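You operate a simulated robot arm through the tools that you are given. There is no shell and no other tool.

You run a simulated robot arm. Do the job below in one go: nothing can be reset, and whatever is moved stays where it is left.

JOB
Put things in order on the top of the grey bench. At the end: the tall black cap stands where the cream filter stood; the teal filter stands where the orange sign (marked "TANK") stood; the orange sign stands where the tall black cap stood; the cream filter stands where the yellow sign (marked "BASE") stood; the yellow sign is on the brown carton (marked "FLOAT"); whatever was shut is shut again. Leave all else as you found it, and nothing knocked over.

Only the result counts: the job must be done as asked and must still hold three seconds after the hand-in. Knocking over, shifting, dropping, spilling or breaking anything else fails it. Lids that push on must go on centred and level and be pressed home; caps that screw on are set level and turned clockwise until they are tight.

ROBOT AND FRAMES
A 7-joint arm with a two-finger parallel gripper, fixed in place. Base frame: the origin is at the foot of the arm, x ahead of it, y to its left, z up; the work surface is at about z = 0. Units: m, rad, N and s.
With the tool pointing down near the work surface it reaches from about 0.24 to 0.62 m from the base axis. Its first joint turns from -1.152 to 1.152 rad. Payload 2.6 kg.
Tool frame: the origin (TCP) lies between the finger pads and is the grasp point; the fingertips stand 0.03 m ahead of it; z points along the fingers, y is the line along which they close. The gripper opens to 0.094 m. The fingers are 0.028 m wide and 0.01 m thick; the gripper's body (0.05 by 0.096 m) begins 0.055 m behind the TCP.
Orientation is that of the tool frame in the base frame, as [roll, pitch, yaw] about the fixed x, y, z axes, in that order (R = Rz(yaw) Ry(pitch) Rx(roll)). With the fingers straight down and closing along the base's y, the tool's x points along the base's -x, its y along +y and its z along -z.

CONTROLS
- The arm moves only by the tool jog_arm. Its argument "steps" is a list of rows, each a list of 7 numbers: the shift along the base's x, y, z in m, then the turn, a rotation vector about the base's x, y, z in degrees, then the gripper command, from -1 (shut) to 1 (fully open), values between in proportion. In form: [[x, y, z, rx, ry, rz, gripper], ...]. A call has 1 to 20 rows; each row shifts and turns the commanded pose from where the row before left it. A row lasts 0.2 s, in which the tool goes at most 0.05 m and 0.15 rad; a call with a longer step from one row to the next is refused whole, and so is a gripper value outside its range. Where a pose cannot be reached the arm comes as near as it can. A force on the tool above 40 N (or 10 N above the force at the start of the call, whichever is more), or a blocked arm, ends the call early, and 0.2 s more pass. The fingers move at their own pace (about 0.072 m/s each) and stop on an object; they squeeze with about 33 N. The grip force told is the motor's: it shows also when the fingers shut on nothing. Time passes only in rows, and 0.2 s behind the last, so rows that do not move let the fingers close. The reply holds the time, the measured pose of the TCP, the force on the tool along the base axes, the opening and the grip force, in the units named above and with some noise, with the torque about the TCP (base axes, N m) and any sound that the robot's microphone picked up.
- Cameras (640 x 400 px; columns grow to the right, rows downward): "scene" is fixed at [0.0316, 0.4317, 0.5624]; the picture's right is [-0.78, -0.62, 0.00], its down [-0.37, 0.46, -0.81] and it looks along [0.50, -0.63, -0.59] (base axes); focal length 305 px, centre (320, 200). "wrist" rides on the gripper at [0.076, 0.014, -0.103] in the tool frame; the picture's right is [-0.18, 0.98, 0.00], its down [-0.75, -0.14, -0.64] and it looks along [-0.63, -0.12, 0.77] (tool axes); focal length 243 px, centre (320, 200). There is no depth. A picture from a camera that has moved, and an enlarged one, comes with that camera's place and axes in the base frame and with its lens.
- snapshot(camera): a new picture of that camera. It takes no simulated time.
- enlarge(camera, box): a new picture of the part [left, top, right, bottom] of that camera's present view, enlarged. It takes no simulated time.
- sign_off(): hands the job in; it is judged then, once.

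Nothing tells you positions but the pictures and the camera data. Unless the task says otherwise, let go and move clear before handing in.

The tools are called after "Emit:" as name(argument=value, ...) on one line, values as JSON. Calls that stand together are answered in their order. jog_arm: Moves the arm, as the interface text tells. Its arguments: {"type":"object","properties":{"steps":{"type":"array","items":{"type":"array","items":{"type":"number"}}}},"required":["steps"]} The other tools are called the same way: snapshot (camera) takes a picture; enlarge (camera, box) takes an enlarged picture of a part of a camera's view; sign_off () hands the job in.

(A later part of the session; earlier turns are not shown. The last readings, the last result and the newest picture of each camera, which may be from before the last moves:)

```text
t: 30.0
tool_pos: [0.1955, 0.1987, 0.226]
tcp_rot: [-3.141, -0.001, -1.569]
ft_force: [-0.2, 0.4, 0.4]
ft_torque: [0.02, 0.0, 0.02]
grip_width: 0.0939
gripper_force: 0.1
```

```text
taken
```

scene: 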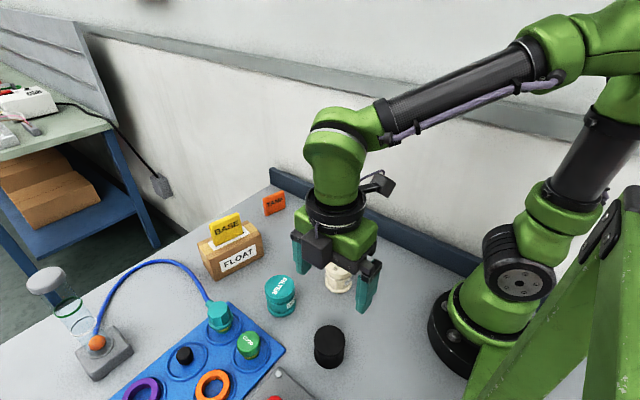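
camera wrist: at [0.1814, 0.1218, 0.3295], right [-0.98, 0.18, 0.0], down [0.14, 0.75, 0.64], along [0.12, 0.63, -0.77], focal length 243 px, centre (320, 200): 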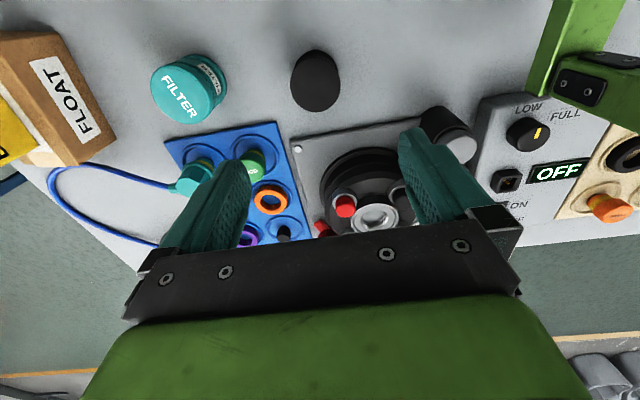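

The cap is right under the tool. Zooming for its centre and height, and for the teal filter.

Emit:
enlarge(camera="wrist", box=[240, 30, 400, 130])

Emit:
enlarge(camera="wrist", box=[280, 120, 500, 250])

Emit:
enlarge(camera="scene", box=[260, 290, 400, 400])

```text
4.00 times, centred on (320, 80) of wrist
camera zoom: at [0.1814, 0.1218, 0.3295], right [-0.98, 0.18, 0.0], down [0.14, 0.75, 0.64], along [0.12, 0.63, -0.77], focal length 970 px, centre (320, 680)
```

zoom: 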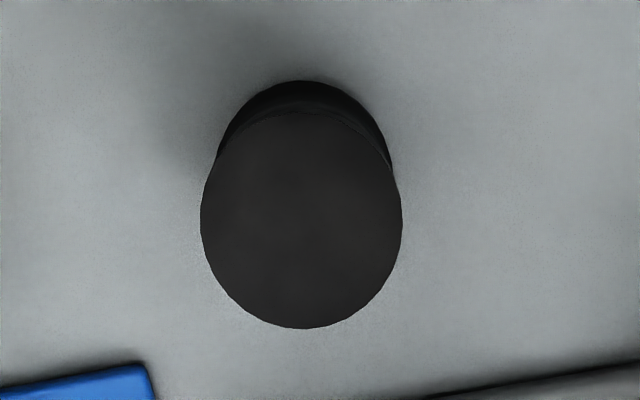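

```text
2.91 times, centred on (390, 185) of wrist
camera zoom: at [0.1814, 0.1218, 0.3295], right [-0.98, 0.18, 0.0], down [0.14, 0.75, 0.64], along [0.12, 0.63, -0.77], focal length 706 px, centre (116, 244)
```

zoom: 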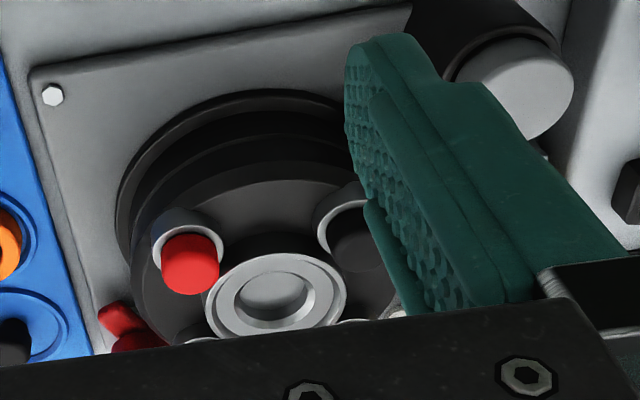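

```text
3.64 times, centred on (330, 345) of scene
camera zoom: at [0.0316, 0.4317, 0.5624], right [-0.78, -0.62, 0.0], down [-0.37, 0.46, -0.81], along [0.5, -0.63, -0.59], focal length 1110 px, centre (284, -327)
```

zoom: 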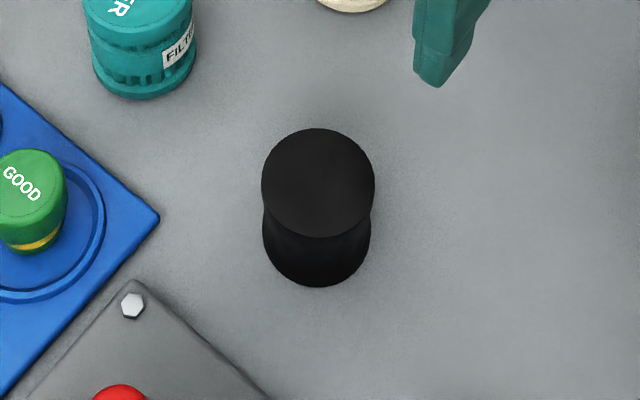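

Cap centre taken as (0.198, 0.194). I align and descend, leaving the panel clear.

Emit:
jog_arm(steps=[[0.0015, -0.0025, -0.03, 0, 0, 0, 1], [0, 0, -0.04, 0, 0, 0, 1], [0, 0, -0.04, 0, 0, 0, 1], [0, 0, -0.04, 0, 0, 0, 1], [0, 0, 0, 0, 0, 0, 1]])

Emit:
snapshot(camera="wrist")

Emit:
snapshot(camera="scene")

```text
t: 31.2
tool_pos: [0.1977, 0.1948, 0.0752]
tcp_rot: [-3.14, 0.0, -1.568]
ft_force: [0.1, 0.3, -0.2]
ft_torque: [0.03, 0.0, 0.0]
grip_width: 0.0941
gripper_force: 0.0
```

```text
taken
camera wrist: at [0.1836, 0.1176, 0.1782], right [-0.98, 0.18, 0.0], down [0.14, 0.75, 0.64], along [0.12, 0.63, -0.77], focal length 243 px, centre (320, 200)
```

wrist: 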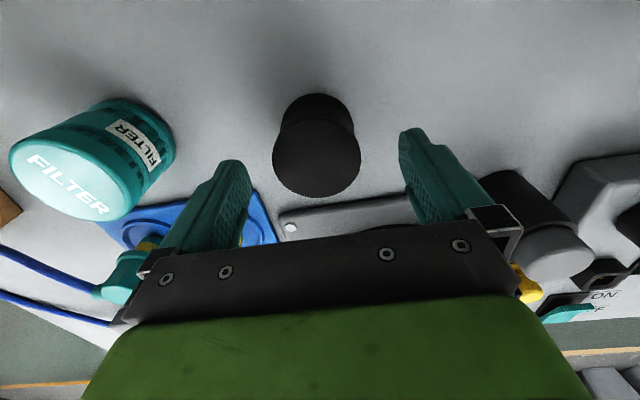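

```text
taken
```

scene: 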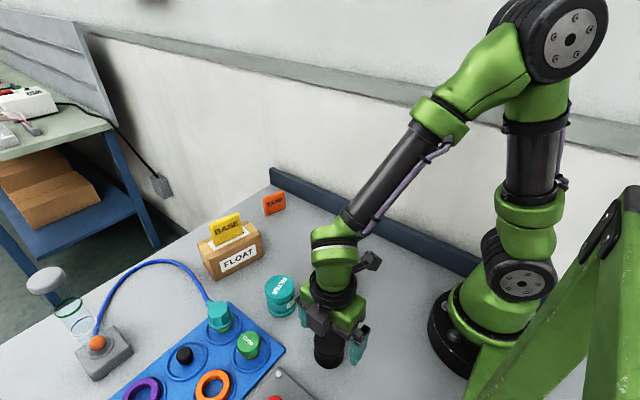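

Cap centre confirmed at (0.199, 0.193). Small correction, final descent, and close.

Emit:
jog_arm(steps=[[0.001, -0.0015, -0.018, 0, 0, 0, 1], [0, 0, -0.014, 0, 0, 0, 1], [0, 0, -0.006, 0, 0, 0, 1], [0, 0, 0, 0, 0, 0, 1], [0, 0, 0, 0, 0, 0, -1], [0, 0, 0, 0, 0, 0, -1], [0, 0, 0, 0, 0, 0, -1], [0, 0, 0, 0, 0, 0, -1]])

Emit:
snapshot(camera="wrist")

Emit:
enlarge(camera="scene", box=[270, 260, 400, 390])

```text
t: 33.0
tool_pos: [0.1996, 0.1938, 0.0395]
tcp_rot: [3.141, 0.0, -1.57]
ft_force: [0.7, -0.7, 0.3]
ft_torque: [-0.01, -0.04, 0.01]
grip_width: 0.0539
gripper_force: 32.9
```

```text
taken
camera wrist: at [0.1845, 0.1168, 0.1418], right [-0.98, 0.18, 0.0], down [0.14, 0.75, 0.64], along [0.12, 0.63, -0.77], focal length 243 px, centre (320, 200)
```

wrist: 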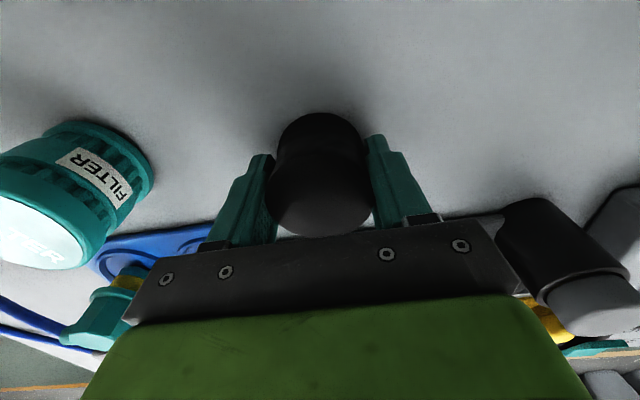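

```text
3.08 times, centred on (335, 325) of scene
camera zoom: at [0.0316, 0.4317, 0.5624], right [-0.78, -0.62, 0.0], down [-0.37, 0.46, -0.81], along [0.5, -0.63, -0.59], focal length 940 px, centre (274, -185)
```

zoom: 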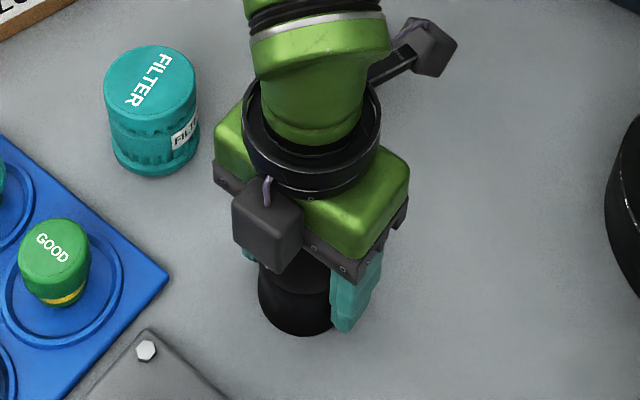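

Gripped at 53.9 mm. I lift straight up and check that nothing is left behind under it.

Emit:
jog_arm(steps=[[0, 0, 0.01, 0, 0, 0, -1], [0, 0, 0.02, 0, 0, 0, -1], [0, 0, 0.03, 0, 0, 0, -1], [0, 0, 0.03, 0, 0, 0, -1], [0, 0, 0.03, 0, 0, 0, -1], [0, 0, 0, 0, 0, 0, -1]])

Emit:
snapshot(camera="wrist")

Emit:
snapshot(camera="scene")

```text
t: 34.4
tool_pos: [0.1997, 0.1928, 0.161]
tcp_rot: [3.141, 0.0, -1.569]
ft_force: [0.1, 0.4, -0.5]
ft_torque: [-0.01, 0.01, 0.0]
grip_width: 0.0541
gripper_force: 32.9
```

```text
taken
camera wrist: at [0.1854, 0.1167, 0.2647], right [-0.98, 0.18, 0.0], down [0.14, 0.75, 0.64], along [0.12, 0.63, -0.77], focal length 243 px, centre (320, 200)
```

wrist: 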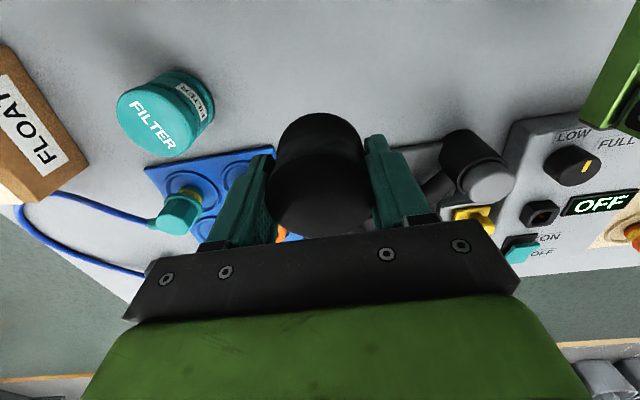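

```text
taken
```

scene: 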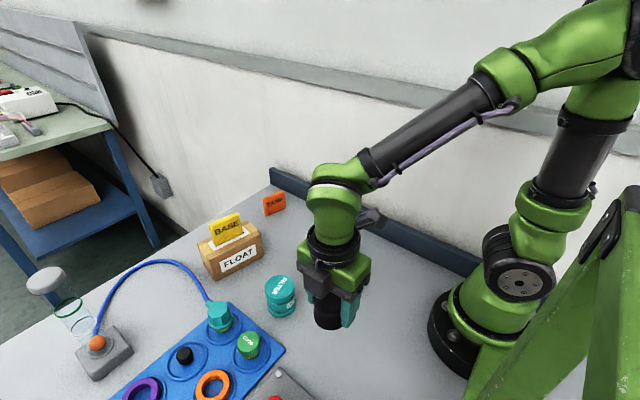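

Nothing was under the cap. I carry it over to the cream filter's old spot (0.419, -0.045).

Emit:
jog_arm(steps=[[0.0244, -0.0264, 0, 0, 0, 0, -1], [0.0244, -0.0264, 0, 0, 0, 0, -1], [0.0244, -0.0264, 0, 0, 0, 0, -1], [0.0244, -0.0264, 0, 0, 0, 0, -1], [0.0244, -0.0264, 0, 0, 0, 0, -1], [0.0244, -0.0264, 0, 0, 0, 0, -1], [0.0244, -0.0264, 0, 0, 0, 0, -1], [0.0244, -0.0264, 0, 0, 0, 0, -1], [0.0244, -0.0264, 0, 0, 0, 0, -1], [0, 0, 0, 0, 0, 0, -1], [0, 0, 0, 0, 0, 0, -1]])

Emit:
jog_arm(steps=[[0, 0, -0.03, 0, 0, 0, -1], [0, 0, -0.03, 0, 0, 0, -1], [0, 0, -0.03, 0, 0, 0, -1], [0, 0, -0.02, 0, 0, 0, -1], [0, 0, -0.006, 0, 0, 0, -1], [0, 0, 0, 0, 0, 0, -1]])

Emit:
snapshot(camera="wrist")

Emit:
snapshot(camera="scene")

```text
t: 36.8
tool_pos: [0.4179, -0.046, 0.1597]
tcp_rot: [-3.141, -0.002, -1.569]
ft_force: [0.0, 0.8, -0.3]
ft_torque: [0.01, 0.0, 0.0]
grip_width: 0.0537
gripper_force: 32.9
```

```text
t: 38.2
tool_pos: [0.419, -0.0456, 0.0433]
tcp_rot: [3.141, 0.0, -1.571]
ft_force: [-0.7, -0.7, -1.0]
ft_torque: [0.01, 0.01, -0.02]
grip_width: 0.0542
gripper_force: 32.5
```

```text
taken
camera wrist: at [0.4046, -0.1223, 0.1469], right [-0.98, 0.18, 0.0], down [0.14, 0.75, 0.64], along [0.12, 0.63, -0.77], focal length 243 px, centre (320, 200)
```

wrist: 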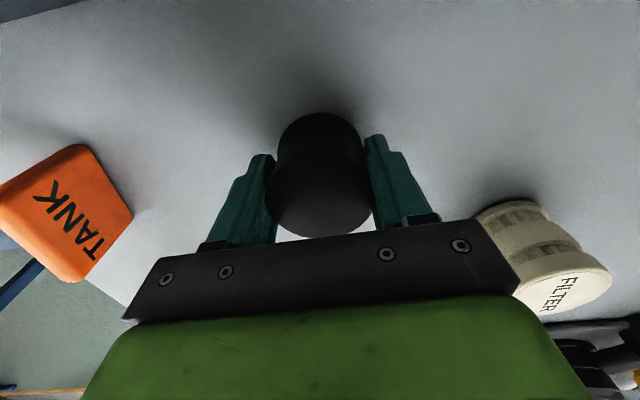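

```text
taken
```

scene: 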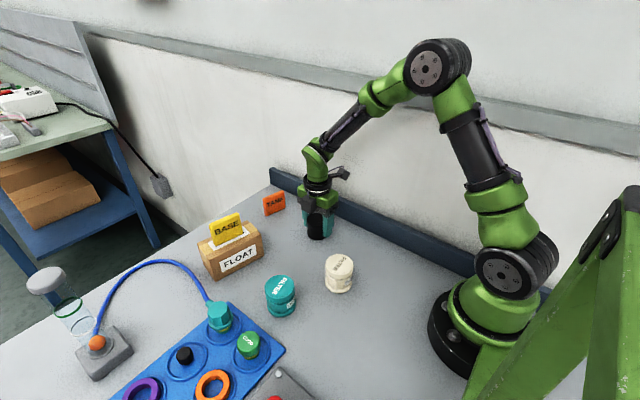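

Almost down; lowering in small steps until contact.

Emit:
jog_arm(steps=[[0, 0, -0.002, 0, 0, 0, -1], [0, 0, -0.001, 0, 0, 0, -1], [0, 0, 0, 0, 0, 0, -1]])

Emit:
jog_arm(steps=[[0, 0, -0.001, 0, 0, 0, -1], [0, 0, 0, 0, 0, 0, -1]])

Emit:
jog_arm(steps=[[0, 0, -0.0007, 0, 0, 0, -1], [0, 0, 0, 0, 0, 0, -1]])

```text
t: 39.0
tool_pos: [0.42, -0.0444, 0.041]
tcp_rot: [-3.141, 0.0, -1.569]
ft_force: [0.4, 0.6, -0.3]
ft_torque: [0.0, 0.0, 0.02]
grip_width: 0.0537
gripper_force: 33.6
```

```text
t: 39.6
tool_pos: [0.4199, -0.045, 0.0394]
tcp_rot: [-3.141, 0.001, -1.568]
ft_force: [0.4, -0.8, -0.4]
ft_torque: [0.02, 0.0, -0.02]
grip_width: 0.0538
gripper_force: 32.7
```

```text
t: 40.2
tool_pos: [0.4205, -0.0459, 0.0395]
tcp_rot: [3.141, 0.0, -1.569]
ft_force: [-0.3, 0.2, -0.1]
ft_torque: [0.01, -0.05, 0.0]
grip_width: 0.0538
gripper_force: 32.9
```

Emit:
jog_arm(steps=[[0, 0, -0.0007, 0, 0, 0, -1], [0, 0, 0, 0, 0, 0, -1]])

Emit:
jog_arm(steps=[[0, 0, -0.0005, 0, 0, 0, -1], [0, 0, 0, 0, 0, 0, -1]])

```text
t: 40.8
tool_pos: [0.4202, -0.0445, 0.0375]
tcp_rot: [3.141, 0.001, -1.569]
ft_force: [-1.7, -0.9, 4.0]
ft_torque: [0.08, 0.13, 0.03]
grip_width: 0.054
gripper_force: 32.9
```

```text
t: 41.4
tool_pos: [0.4201, -0.0444, 0.0389]
tcp_rot: [3.141, -0.001, -1.571]
ft_force: [-10.0, -2.2, 17.2]
ft_torque: [-0.01, 0.16, -0.01]
grip_width: 0.0538
gripper_force: 33.1
```

Contact. Releasing and rising.

Emit:
jog_arm(steps=[[0, 0, 0.0005, 0, 0, 0, 0.25], [0, 0, 0, 0, 0, 0, 0.6], [0, 0, 0, 0, 0, 0, 1], [0, 0, 0, 0, 0, 0, 1]])

Emit:
jog_arm(steps=[[0, 0, 0.01, 0, 0, 0, 1], [0, 0, 0.03, 0, 0, 0, 1], [0, 0, 0.04, 0, 0, 0, 1], [0, 0, 0.04, 0, 0, 0, 1], [0, 0, 0.04, 0, 0, 0, 1], [0, 0, 0.03, 0, 0, 0, 1], [0.032, 0, 0, 0, 0, -2.5, 1], [0.033, 0, 0, 0, 0, -2.5, 1], [0.033, 0, 0, 0, 0, -2.5, 1], [0.033, 0, 0, 0, 0, -2.5, 1], [0.033, 0, 0, 0, 0, -2.5, 1], [0, 0, 0, 0, 0, 0, 1]])

Emit:
snapshot(camera="wrist")

Emit:
snapshot(camera="scene")

```text
t: 42.4
tool_pos: [0.4195, -0.0444, 0.0388]
tcp_rot: [-3.141, 0.0, -1.569]
ft_force: [-1.0, 0.0, -0.1]
ft_torque: [0.02, 0.0, 0.01]
grip_width: 0.0942
gripper_force: 0.1
```

```text
t: 45.0
tool_pos: [0.5811, -0.0447, 0.2286]
tcp_rot: [3.137, -0.004, -1.784]
ft_force: [-0.2, -0.5, -0.2]
ft_torque: [0.0, 0.0, 0.0]
grip_width: 0.0937
gripper_force: 0.0
out of reach, approached as far as the arm can: row 11
```

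```text
taken
camera wrist: at [0.5519, -0.1165, 0.3325], right [-0.92, 0.39, 0.0], down [0.3, 0.71, 0.64], along [0.25, 0.59, -0.77], focal length 243 px, centre (320, 200)
```

wrist: 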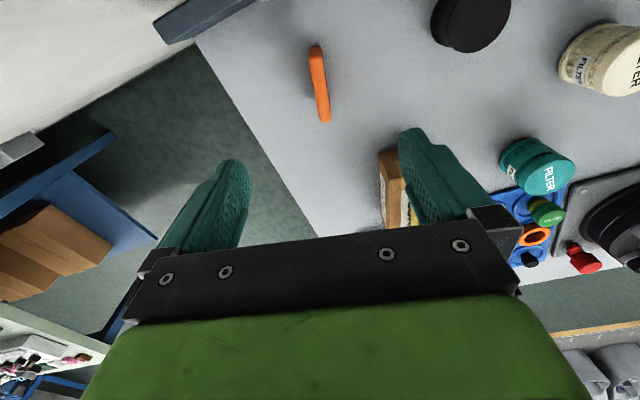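

```text
taken
```

scene: 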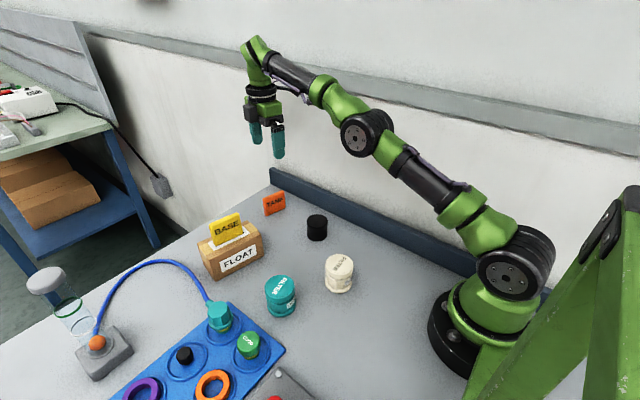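

The black cap stands where the cream filter was. Now I measure the orange sign from above.

Emit:
enlarge(camera="wrist", box=[240, 30, 400, 130])

Emit:
enlarge(camera="scene", box=[255, 180, 345, 250])

```text
4.00 times, centred on (320, 80) of wrist
camera zoom: at [0.5519, -0.1165, 0.3325], right [-0.92, 0.39, 0.0], down [0.3, 0.71, 0.64], along [0.25, 0.59, -0.77], focal length 970 px, centre (320, 680)
```

zoom: 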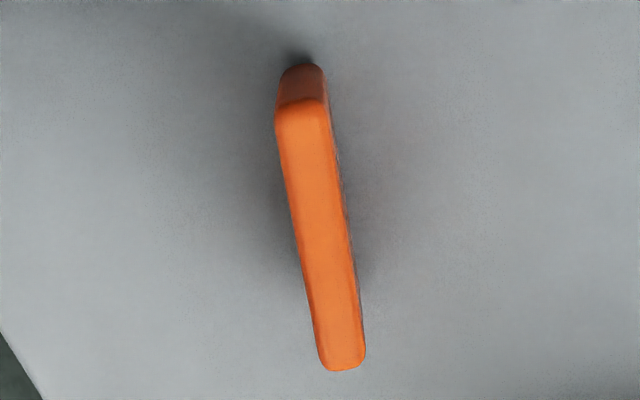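

```text
5.71 times, centred on (300, 215) of scene
camera zoom: at [0.0316, 0.4317, 0.5624], right [-0.78, -0.62, 0.0], down [-0.37, 0.46, -0.81], along [0.5, -0.63, -0.59], focal length 1745 px, centre (434, 114)
```

zoom: 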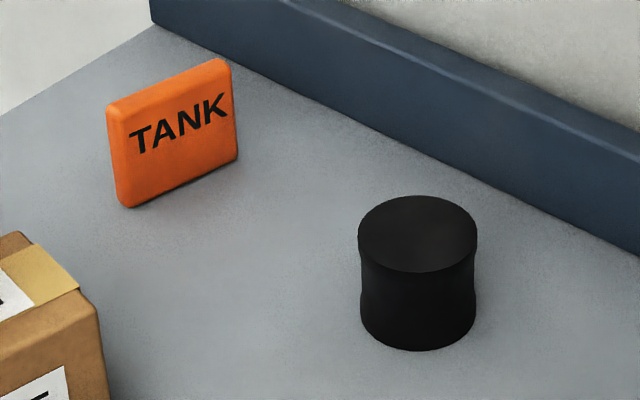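

The orange sign is centred at about (0.581, -0.045), aligned with the gripper. I descend partway and re-check.

Emit:
jog_arm(steps=[[0, 0, -0.03, 0, 0, 0, 1], [0, 0, -0.03, 0, 0, 0, 1], [0, 0, -0.03, 0, 0, 0, 1], [0, 0, -0.03, 0, 0, 0, 1], [0, 0, 0, 0, 0, 0, 1]])

Emit:
snapshot(camera="wrist")

Emit:
enlarge(camera="scene", box=[220, 130, 340, 250])

```text
t: 46.2
tool_pos: [0.5815, -0.0476, 0.1077]
tcp_rot: [-3.142, 0.0, -1.787]
ft_force: [-0.6, 0.8, 0.6]
ft_torque: [0.01, 0.0, -0.02]
grip_width: 0.0941
gripper_force: 0.0
```

```text
taken
camera wrist: at [0.5513, -0.1198, 0.2111], right [-0.92, 0.39, 0.0], down [0.3, 0.71, 0.64], along [0.25, 0.59, -0.77], focal length 243 px, centre (320, 200)
```

wrist: 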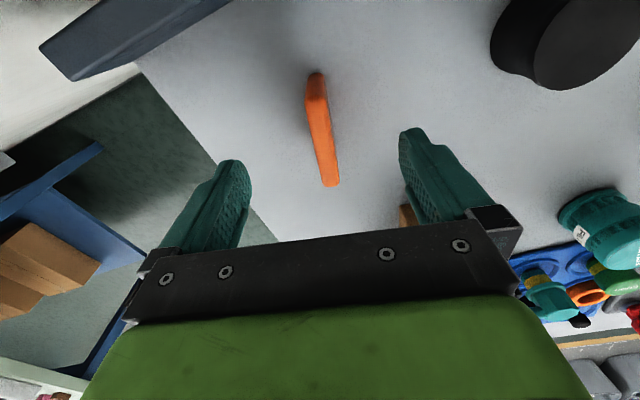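

```text
3.33 times, centred on (280, 190) of scene
camera zoom: at [0.0316, 0.4317, 0.5624], right [-0.78, -0.62, 0.0], down [-0.37, 0.46, -0.81], along [0.5, -0.63, -0.59], focal length 1018 px, centre (453, 233)
```

zoom: 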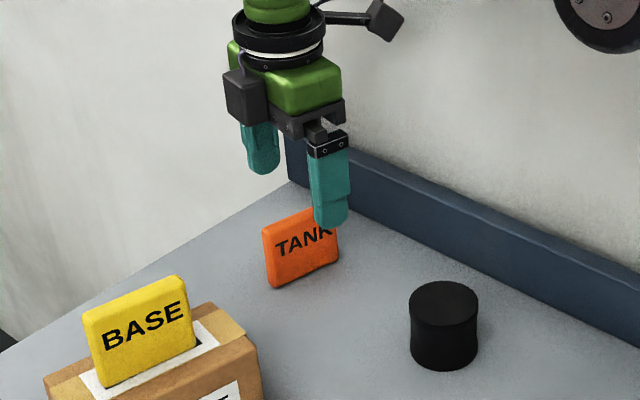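

Emit:
enlarge(camera="wrist", box=[240, 60, 400, 200])

```text
2.86 times, centred on (320, 130) of wrist
camera zoom: at [0.5513, -0.1198, 0.2111], right [-0.92, 0.39, 0.0], down [0.3, 0.71, 0.64], along [0.25, 0.59, -0.77], focal length 693 px, centre (320, 400)
```

zoom: 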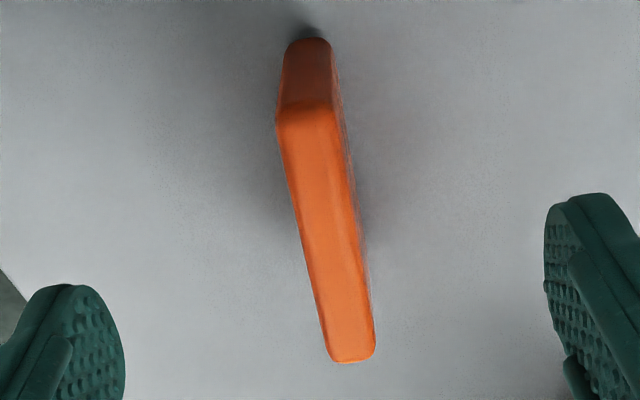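

Sign centre confirmed at (0.580, -0.0455). Final descent and close.

Emit:
jog_arm(steps=[[-0.001, 0.001, -0.025, 0, 0, 0, 1], [0, 0, -0.025, 0, 0, 0, 1], [0, 0, -0.015, 0, 0, 0, 1], [0, 0, -0.004, 0, 0, 0, 1], [0, 0, 0, 0, 0, 0, 1]])

Emit:
snapshot(camera="wrist")

```text
t: 47.4
tool_pos: [0.5784, -0.0459, 0.0391]
tcp_rot: [3.141, 0.0, -1.787]
ft_force: [0.1, 0.4, -0.3]
ft_torque: [0.02, -0.03, 0.01]
grip_width: 0.0939
gripper_force: 0.1
```

```text
taken
camera wrist: at [0.5491, -0.1172, 0.1421], right [-0.92, 0.39, 0.0], down [0.3, 0.71, 0.64], along [0.25, 0.59, -0.77], focal length 243 px, centre (320, 200)
```

wrist: 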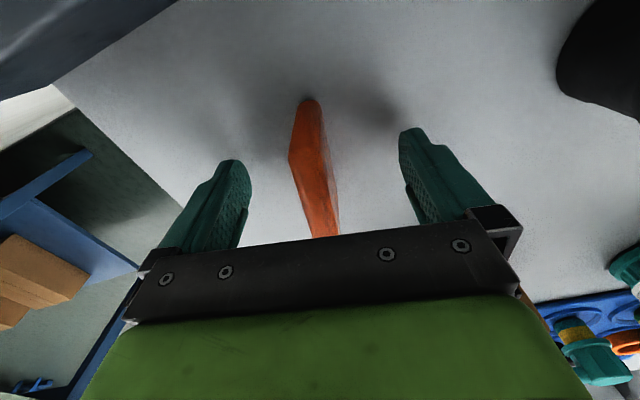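

Emit:
jog_arm(steps=[[0, 0, 0, 0, 0, 0, -1], [0, 0, 0, 0, 0, 0, -1], [0, 0, 0, 0, 0, 0, -1], [0, 0, 0, 0, 0, 0, -1], [0, 0, 0, 0, 0, 0, -1]])

Emit:
jog_arm(steps=[[0, 0, 0.01, 0, 0, 0, -1], [0, 0, 0.025, 0, 0, 0, -1], [0, 0, 0.035, 0, 0, 0, -1], [0, 0, 0.035, 0, 0, 0, -1], [0, 0, 0.015, 0, 0, 0, -1], [0, 0, 0, 0, 0, 0, -1]])

Emit:
snapshot(camera="wrist")

Emit:
snapshot(camera="scene")

```text
t: 48.6
tool_pos: [0.5792, -0.0453, 0.0395]
tcp_rot: [3.141, 0.0, -1.787]
ft_force: [0.1, 0.2, -0.4]
ft_torque: [0.03, 0.0, -0.01]
grip_width: 0.0176
gripper_force: 33.0
```

```text
t: 50.0
tool_pos: [0.5795, -0.0464, 0.1604]
tcp_rot: [3.141, 0.0, -1.786]
ft_force: [0.5, -1.0, -0.9]
ft_torque: [0.01, 0.02, 0.0]
grip_width: 0.0174
gripper_force: 33.1
```

```text
taken
camera wrist: at [0.5488, -0.1176, 0.2633], right [-0.92, 0.39, 0.0], down [0.3, 0.71, 0.64], along [0.25, 0.59, -0.77], focal length 243 px, centre (320, 200)
```

wrist: 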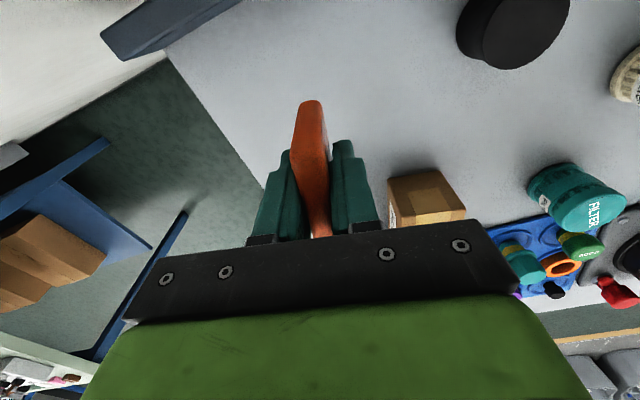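

```text
taken
```

scene: 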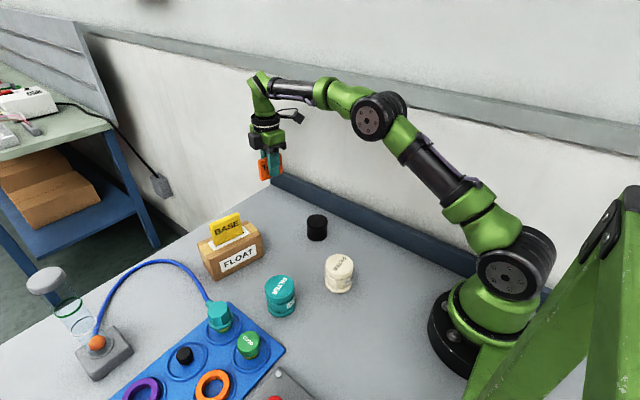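

The orange sign is held and clear. I carry it over at height to the cap's old spot (0.199, 0.193).

Emit:
jog_arm(steps=[[-0.0317, 0.0199, 0, 0, 0, 1.03, -1], [-0.0317, 0.0199, 0, 0, 0, 1.03, -1], [-0.0317, 0.0199, 0, 0, 0, 1.03, -1], [-0.0317, 0.0199, 0, 0, 0, 1.03, -1], [-0.0317, 0.0199, 0, 0, 0, 1.03, -1], [-0.0317, 0.0199, 0, 0, 0, 1.03, -1], [-0.0317, 0.0199, 0, 0, 0, 1.03, -1], [-0.0317, 0.0199, 0, 0, 0, 1.03, -1], [-0.0317, 0.0199, 0, 0, 0, 1.03, -1], [-0.0317, 0.0199, 0, 0, 0, 1.03, -1], [-0.0317, 0.0199, 0, 0, 0, 1.03, -1], [-0.0317, 0.0199, 0, 0, 0, 1.03, -1], [0, 0, 0, 0, 0, 0, -1], [0, 0, 0, 0, 0, 0, -1]])

Emit:
snapshot(camera="wrist")

Emit:
snapshot(camera="scene")

```text
t: 53.0
tool_pos: [0.2008, 0.1932, 0.1587]
tcp_rot: [-3.141, 0.002, -1.572]
ft_force: [-0.1, 0.5, 0.1]
ft_torque: [-0.01, -0.01, -0.03]
grip_width: 0.0175
gripper_force: 33.3
```

```text
taken
camera wrist: at [0.1874, 0.1171, 0.2617], right [-0.98, 0.18, 0.0], down [0.14, 0.75, 0.64], along [0.12, 0.63, -0.77], focal length 243 px, centre (320, 200)
```

wrist: 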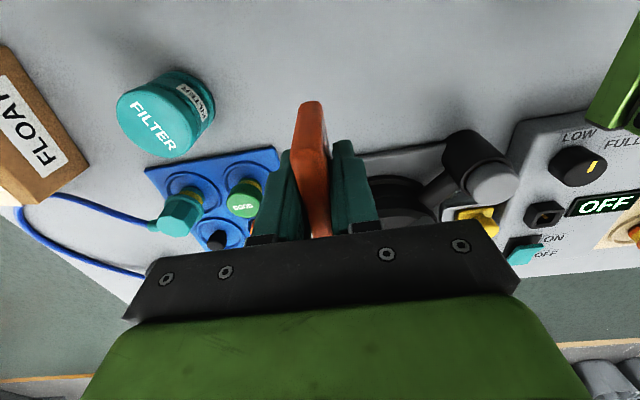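

```text
taken
```

scene: 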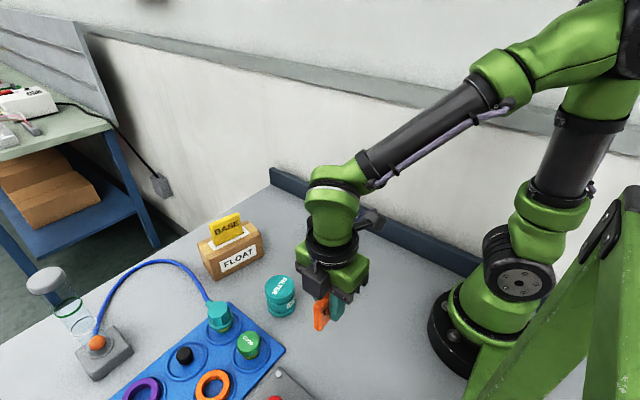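

Positioned above the cap spot. Lowering.

Emit:
jog_arm(steps=[[-0.001, 0, -0.03, 0, 0, 0, -1], [0, 0, -0.03, 0, 0, 0, -1], [0, 0, -0.03, 0, 0, 0, -1], [0, 0, -0.018, 0, 0, 0, -1], [0, 0, -0.007, 0, 0, 0, -1], [0, 0, 0, 0, 0, 0, -1]])

Emit:
snapshot(camera="wrist")

Emit:
jog_arm(steps=[[0, 0, -0.002, 0, 0, 0, -1], [0, 0, 0, 0, 0, 0, -1]])

Emit:
jog_arm(steps=[[0, 0, -0.001, 0, 0, 0, -1], [0, 0, 0, 0, 0, 0, -1]])

Emit:
jog_arm(steps=[[0, 0, -0.001, 0, 0, 0, -1], [0, 0, 0, 0, 0, 0, -1]])

```text
t: 54.4
tool_pos: [0.1992, 0.1932, 0.0457]
tcp_rot: [-3.141, 0.0, -1.568]
ft_force: [-0.2, 0.7, 0.0]
ft_torque: [-0.01, 0.01, 0.02]
grip_width: 0.0176
gripper_force: 32.4
```

```text
taken
camera wrist: at [0.1846, 0.1171, 0.1474], right [-0.98, 0.18, 0.0], down [0.14, 0.75, 0.64], along [0.12, 0.63, -0.77], focal length 243 px, centre (320, 200)
```

wrist: 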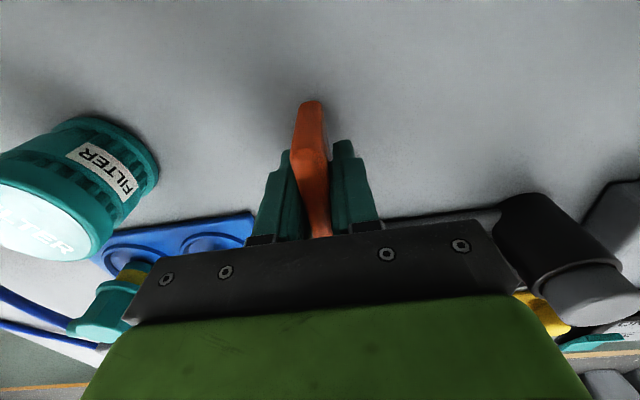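

```text
t: 55.0
tool_pos: [0.1989, 0.1939, 0.043]
tcp_rot: [-3.141, -0.001, -1.571]
ft_force: [-0.4, 0.6, -0.3]
ft_torque: [-0.01, 0.0, 0.03]
grip_width: 0.0177
gripper_force: 32.7
```

```text
t: 55.6
tool_pos: [0.1993, 0.1943, 0.0431]
tcp_rot: [3.141, -0.001, -1.571]
ft_force: [0.3, -0.4, -0.7]
ft_torque: [-0.03, 0.03, 0.02]
grip_width: 0.0176
gripper_force: 32.7
```

```text
t: 56.2
tool_pos: [0.1989, 0.1946, 0.0401]
tcp_rot: [-3.14, 0.001, -1.57]
ft_force: [-0.7, 0.4, -0.8]
ft_torque: [0.02, 0.03, -0.03]
grip_width: 0.0177
gripper_force: 33.0
```

Emit:
jog_arm(steps=[[0, 0, -0.001, 0, 0, 0, -1], [0, 0, 0, 0, 0, 0, -1]])

Emit:
jog_arm(steps=[[0, 0, -0.0007, 0, 0, 0, -1], [0, 0, 0, 0, 0, 0, -1]])

```text
t: 56.8
tool_pos: [0.1992, 0.1938, 0.0396]
tcp_rot: [3.14, 0.0, -1.572]
ft_force: [-0.3, 0.2, -0.4]
ft_torque: [-0.01, -0.02, 0.04]
grip_width: 0.0173
gripper_force: 33.0
```

```text
t: 57.4
tool_pos: [0.1995, 0.1933, 0.0385]
tcp_rot: [3.141, 0.001, -1.571]
ft_force: [-0.1, -0.5, 3.1]
ft_torque: [0.02, 0.02, 0.01]
grip_width: 0.0176
gripper_force: 32.8
```

Contact felt. I release carefully and check the sign stands before rising.

Emit:
jog_arm(steps=[[0, 0, -0.0003, 0, 0, 0, -1], [0, 0, 0, 0, 0, 0, -0.4], [0, 0, 0, 0, 0, 0, 0], [0, 0, 0, 0, 0, 0, 0.5], [0, 0, 0, 0, 0, 0, 0.5]])

Emit:
snapshot(camera="wrist")

Emit:
enlarge(camera="scene", box=[260, 260, 400, 390])

```text
t: 58.6
tool_pos: [0.1981, 0.1944, 0.0374]
tcp_rot: [-3.141, -0.001, -1.572]
ft_force: [0.7, 1.1, -0.4]
ft_torque: [-0.04, -0.04, 0.01]
grip_width: 0.0703
gripper_force: 0.1
```

```text
taken
camera wrist: at [0.1841, 0.1171, 0.1414], right [-0.98, 0.18, 0.0], down [0.14, 0.75, 0.64], along [0.12, 0.63, -0.77], focal length 243 px, centre (320, 200)
```

wrist: 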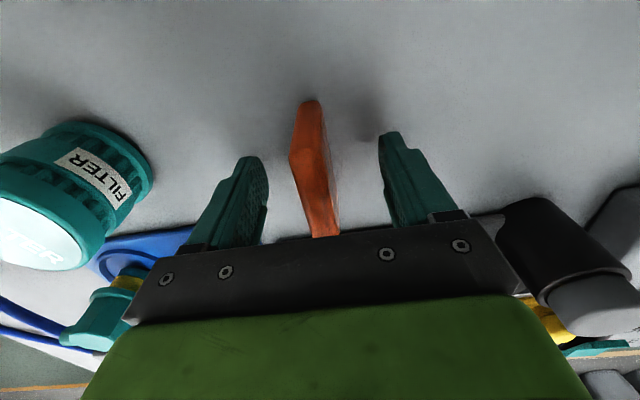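

```text
3.08 times, centred on (330, 325) of scene
camera zoom: at [0.0316, 0.4317, 0.5624], right [-0.78, -0.62, 0.0], down [-0.37, 0.46, -0.81], along [0.5, -0.63, -0.59], focal length 940 px, centre (289, -185)
```

zoom: 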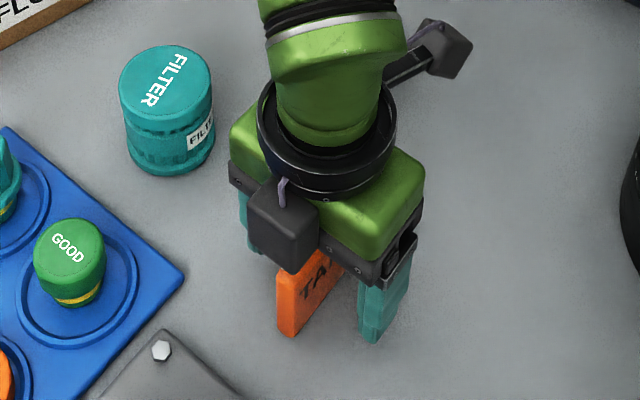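

The orange sign stands on the cap's old spot. I rise and go over the teal filter.

Emit:
jog_arm(steps=[[0, 0, 0.01, 0, 0, 0, 0.5], [0, 0, 0.03, 0, 0, 0, 0.5], [0, 0, 0.04, 0, 0, 0, 0.5], [0, 0, 0.04, 0, 0, 0, 1], [0, 0, 0.04, 0, 0, 0, 1], [0, 0, 0.03, 0, 0, 0, 1], [0.035, -0.00375, 0, 0, 0, 0, 1], [0.035, -0.00375, 0, 0, 0, 0, 1], [0.035, -0.00375, 0, 0, 0, 0, 1], [0.0355, -0.00375, 0, 0, 0, 0, 1], [0, 0, 0, 0, 0, 0, 1], [0, 0, 0, 0, 0, 0, 1]])

Emit:
snapshot(camera="wrist")

Emit:
enlarge(camera="wrist", box=[240, 30, 400, 130])

Emit:
snapshot(camera="scene")

```text
t: 61.2
tool_pos: [0.3388, 0.1796, 0.229]
tcp_rot: [-3.141, -0.001, -1.572]
ft_force: [-0.6, 1.2, 0.4]
ft_torque: [-0.03, 0.03, 0.03]
grip_width: 0.0941
gripper_force: 0.1
```

```text
taken
camera wrist: at [0.3242, 0.1022, 0.3318], right [-0.98, 0.18, 0.0], down [0.14, 0.75, 0.64], along [0.12, 0.63, -0.77], focal length 243 px, centre (320, 200)
```

wrist: 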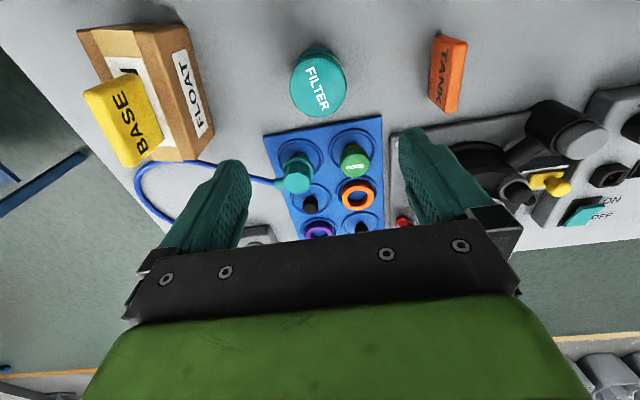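

```text
4.00 times, centred on (320, 80) of wrist
camera zoom: at [0.3242, 0.1022, 0.3318], right [-0.98, 0.18, 0.0], down [0.14, 0.75, 0.64], along [0.12, 0.63, -0.77], focal length 970 px, centre (320, 680)
```

zoom: 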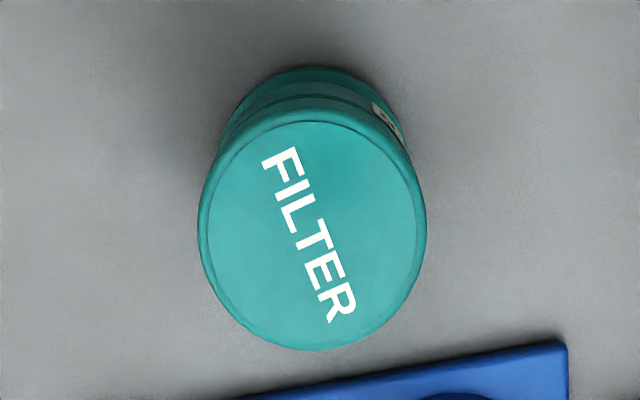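

```text
taken
```

scene: 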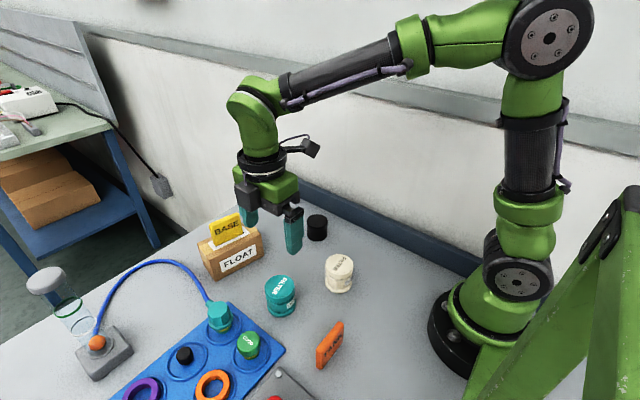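

Teal filter centred at about (0.339, 0.1745). I align and descend around it.

Emit:
jog_arm(steps=[[0.0005, -0.005, -0.03, 0, 0, 0, 1], [0, 0, -0.04, 0, 0, 0, 1], [0, 0, -0.04, 0, 0, 0, 1], [0, 0, -0.04, 0, 0, 0, 1], [0, 0, 0, 0, 0, 0, 1]])

Emit:
snapshot(camera="wrist")

Emit:
enlarge(camera="scene", box=[200, 210, 340, 340])

```text
t: 62.4
tool_pos: [0.3386, 0.1746, 0.0789]
tcp_rot: [-3.14, -0.001, -1.57]
ft_force: [-0.1, -0.4, -0.2]
ft_torque: [-0.01, 0.0, -0.02]
grip_width: 0.0942
gripper_force: 0.0
```

```text
taken
camera wrist: at [0.3247, 0.0966, 0.1816], right [-0.98, 0.18, 0.0], down [0.14, 0.75, 0.64], along [0.12, 0.63, -0.77], focal length 243 px, centre (320, 200)
```

wrist: 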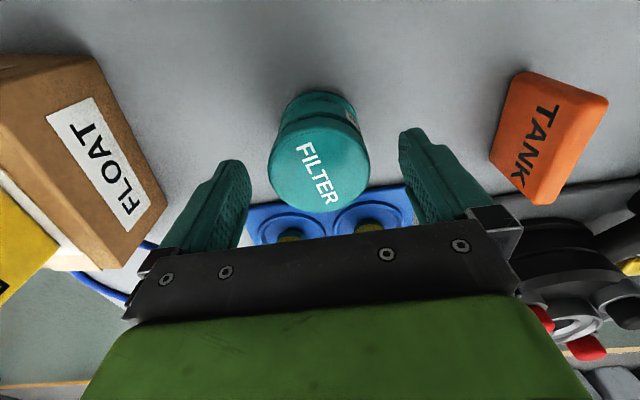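

```text
3.08 times, centred on (270, 275) of scene
camera zoom: at [0.0316, 0.4317, 0.5624], right [-0.78, -0.62, 0.0], down [-0.37, 0.46, -0.81], along [0.5, -0.63, -0.59], focal length 940 px, centre (474, -31)
```

zoom: 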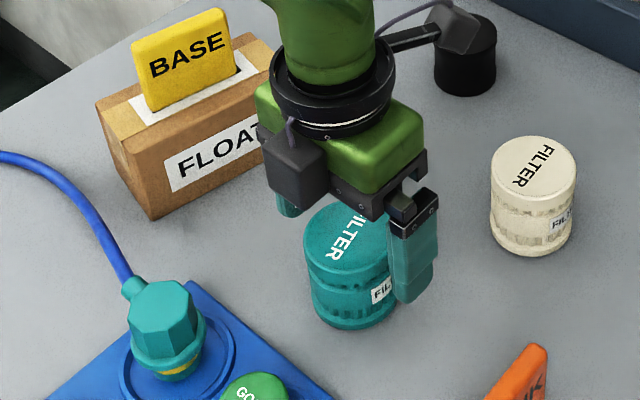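

Centred. Final descent and close.

Emit:
jog_arm(steps=[[0, 0, -0.02, 0, 0, 0, 1], [0, 0, -0.014, 0, 0, 0, 1], [0, 0, -0.006, 0, 0, 0, 1], [0, 0, 0, 0, 0, 0, 1], [0, 0, 0, 0, 0, 0, -1], [0, 0, 0, 0, 0, 0, -1], [0, 0, 0, 0, 0, 0, -1], [0, 0, 0, 0, 0, 0, -1]])

Emit:
snapshot(camera="wrist")

```text
t: 64.2
tool_pos: [0.339, 0.1727, 0.0396]
tcp_rot: [-3.141, 0.002, -1.571]
ft_force: [-0.8, -0.7, 0.7]
ft_torque: [0.0, -0.01, -0.01]
grip_width: 0.0583
gripper_force: 32.8
```

```text
taken
camera wrist: at [0.3246, 0.0967, 0.142], right [-0.98, 0.18, 0.0], down [0.14, 0.75, 0.64], along [0.12, 0.63, -0.77], focal length 243 px, centre (320, 200)
```

wrist: 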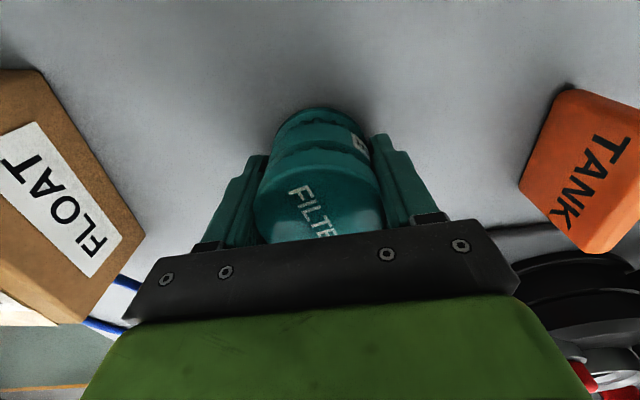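

Gripped at 58.3 mm. I lift, detour away from the carton, and carry the filter to the orange sign's old spot (0.5795, -0.0457).

Emit:
jog_arm(steps=[[0, 0, 0.01, 0, 0, 0, -1], [0, 0, 0.025, 0, 0, 0, -1], [0, 0, 0.035, 0, 0, 0, -1], [0, 0, 0.035, 0, 0, 0, -1], [0, 0, 0.015, 0, 0, 0, -1], [0.01525, -0.0336, 0, 0, 0, 0, -1], [0.01525, -0.0336, 0, 0, 0, 0, -1], [0.01525, -0.0336, 0, 0, 0, 0, -1], [0.01525, -0.0336, 0, 0, 0, 0, -1], [0.0359, -0.01714, 0, 0, 0, 0, -1], [0.0359, -0.01714, 0, 0, 0, 0, -1], [0.0359, -0.01714, 0, 0, 0, 0, -1], [0.0359, -0.01714, 0, 0, 0, 0, -1], [0.0359, -0.01714, 0, 0, 0, 0, -1], [0, 0, 0, 0, 0, 0, -1], [0, 0, 0, 0, 0, 0, -1]])

Emit:
snapshot(camera="wrist")

Emit:
snapshot(camera="scene")

```text
t: 67.6
tool_pos: [0.5785, -0.0458, 0.1588]
tcp_rot: [3.141, 0.0, -1.572]
ft_force: [-0.6, -0.1, 0.2]
ft_torque: [0.02, 0.01, -0.03]
grip_width: 0.0585
gripper_force: 32.9
```

```text
taken
camera wrist: at [0.5649, -0.1229, 0.2623], right [-0.98, 0.18, 0.0], down [0.14, 0.75, 0.64], along [0.12, 0.63, -0.77], focal length 243 px, centre (320, 200)
```

wrist: 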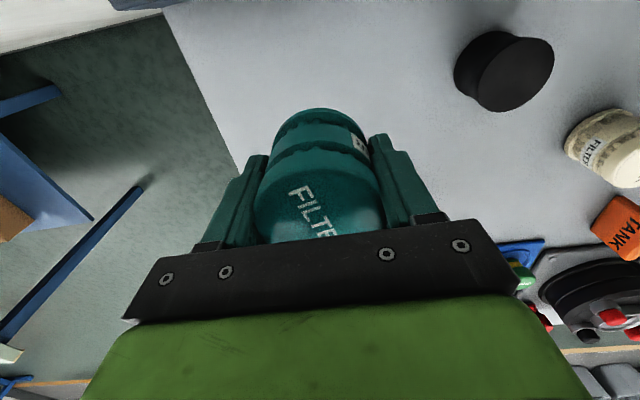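

```text
taken
```

scene: 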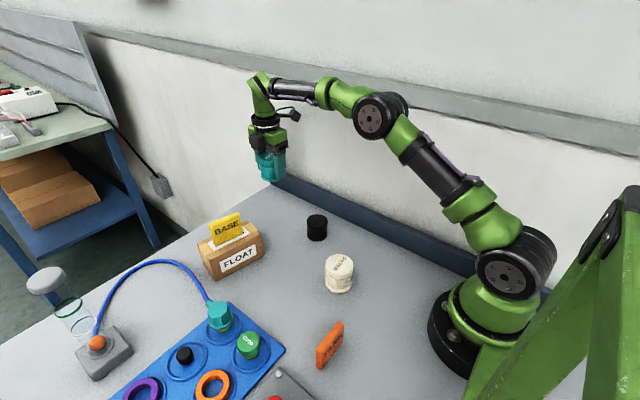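

Over the spot; bench edge is well beyond. Lowering.

Emit:
jog_arm(steps=[[0.0005, 0, -0.03, 0, 0, 0, -1], [0, 0, -0.03, 0, 0, 0, -1], [0, 0, -0.03, 0, 0, 0, -1], [0, 0, -0.018, 0, 0, 0, -1], [0, 0, -0.007, 0, 0, 0, -1], [0, 0, 0, 0, 0, 0, -1]])

Emit:
jog_arm(steps=[[0, 0, -0.002, 0, 0, 0, -1], [0, 0, -0.001, 0, 0, 0, -1], [0, 0, 0, 0, 0, 0, -1]])

Emit:
jog_arm(steps=[[0, 0, -0.001, 0, 0, 0, -1], [0, 0, 0, 0, 0, 0, -1]])

Emit:
jog_arm(steps=[[0, 0, -0.0007, 0, 0, 0, -1], [0, 0, 0, 0, 0, 0, -1]])

```text
t: 69.0
tool_pos: [0.5801, -0.0445, 0.044]
tcp_rot: [-3.141, 0.0, -1.573]
ft_force: [-0.3, -0.2, -0.2]
ft_torque: [0.0, 0.03, -0.01]
grip_width: 0.0582
gripper_force: 33.0
```

```text
t: 69.8
tool_pos: [0.5802, -0.0464, 0.0406]
tcp_rot: [3.141, 0.001, -1.572]
ft_force: [1.0, -0.1, -0.2]
ft_torque: [0.04, -0.01, -0.02]
grip_width: 0.058
gripper_force: 33.5
```

```text
t: 70.4
tool_pos: [0.5793, -0.0455, 0.0394]
tcp_rot: [-3.141, -0.001, -1.569]
ft_force: [0.0, -0.1, -0.6]
ft_torque: [-0.01, 0.0, 0.02]
grip_width: 0.0582
gripper_force: 33.0
```

```text
t: 71.0
tool_pos: [0.5799, -0.0469, 0.0394]
tcp_rot: [3.141, 0.001, -1.571]
ft_force: [-0.2, 0.4, -0.1]
ft_torque: [0.0, 0.03, 0.01]
grip_width: 0.0582
gripper_force: 33.1
```

Emit:
jog_arm(steps=[[0, 0, -0.0007, 0, 0, 0, -1], [0, 0, 0, 0, 0, 0, -1]])

Emit:
jog_arm(steps=[[0, 0, -0.0005, 0, 0, 0, -1], [0, 0, 0, 0, 0, 0, -1]])

```text
t: 71.6
tool_pos: [0.5806, -0.0462, 0.0389]
tcp_rot: [-3.141, 0.0, -1.571]
ft_force: [0.5, -0.1, -0.9]
ft_torque: [-0.04, -0.01, 0.01]
grip_width: 0.0581
gripper_force: 33.2
```

```text
t: 72.2
tool_pos: [0.5804, -0.0465, 0.0388]
tcp_rot: [-3.139, -0.001, -1.573]
ft_force: [-0.6, -0.2, 5.6]
ft_torque: [0.02, 0.1, -0.03]
grip_width: 0.0584
gripper_force: 33.4
```

Contact felt. I release, then rise and back away.

Emit:
jog_arm(steps=[[0, 0, 0, 0, 0, 0, 0.25], [0, 0, 0, 0, 0, 0, 0.6], [0, 0, 0, 0, 0, 0, 1], [0, 0, 0, 0, 0, 0, 1]])

Emit:
jog_arm(steps=[[0, 0, 0.01, 0, 0, 0, 1], [0, 0, 0.03, 0, 0, 0, 1], [0, 0, 0.04, 0, 0, 0, 1], [0, 0, 0.04, 0, 0, 0, 1], [0, 0, 0.03, 0, 0, 0, 1], [-0.04, 0, 0.03, 0, 0, 0, 1], [-0.04, 0, 0.03, 0, 0, 0, 1], [-0.04, 0, 0.02, 0, 0, 0, 1], [-0.04, 0, 0.02, 0, 0, 0, 1], [0, 0, 0, 0, 0, 0, 1]])

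Emit:
snapshot(camera="wrist")

Emit:
snapshot(camera="scene")

```text
t: 73.2
tool_pos: [0.5798, -0.0455, 0.0377]
tcp_rot: [-3.14, 0.0, -1.571]
ft_force: [0.2, 0.0, 0.0]
ft_torque: [0.02, -0.02, 0.02]
grip_width: 0.0941
gripper_force: 0.0
```

```text
t: 75.4
tool_pos: [0.4183, -0.0465, 0.2883]
tcp_rot: [-3.141, 0.0, -1.57]
ft_force: [0.1, -0.2, 0.7]
ft_torque: [0.0, -0.01, 0.01]
grip_width: 0.0938
gripper_force: 0.1
```

```text
taken
camera wrist: at [0.4048, -0.1231, 0.3916], right [-0.98, 0.18, 0.0], down [0.14, 0.75, 0.64], along [0.12, 0.63, -0.77], focal length 243 px, centre (320, 200)
```

wrist: 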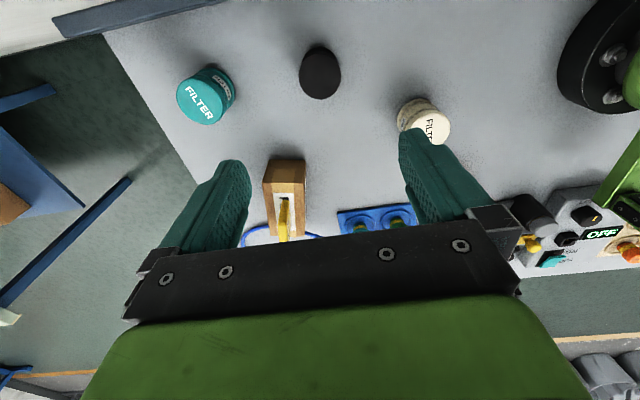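

```text
taken
```

scene: 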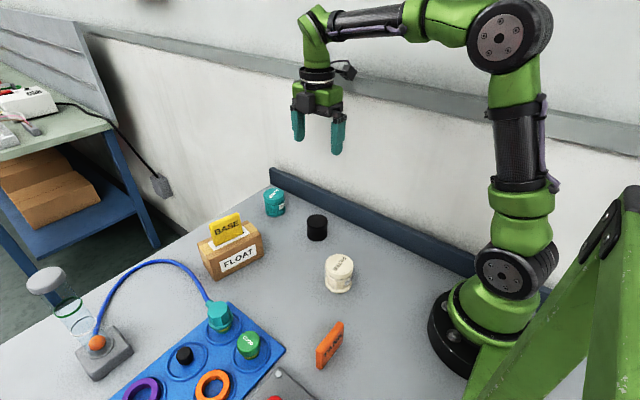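

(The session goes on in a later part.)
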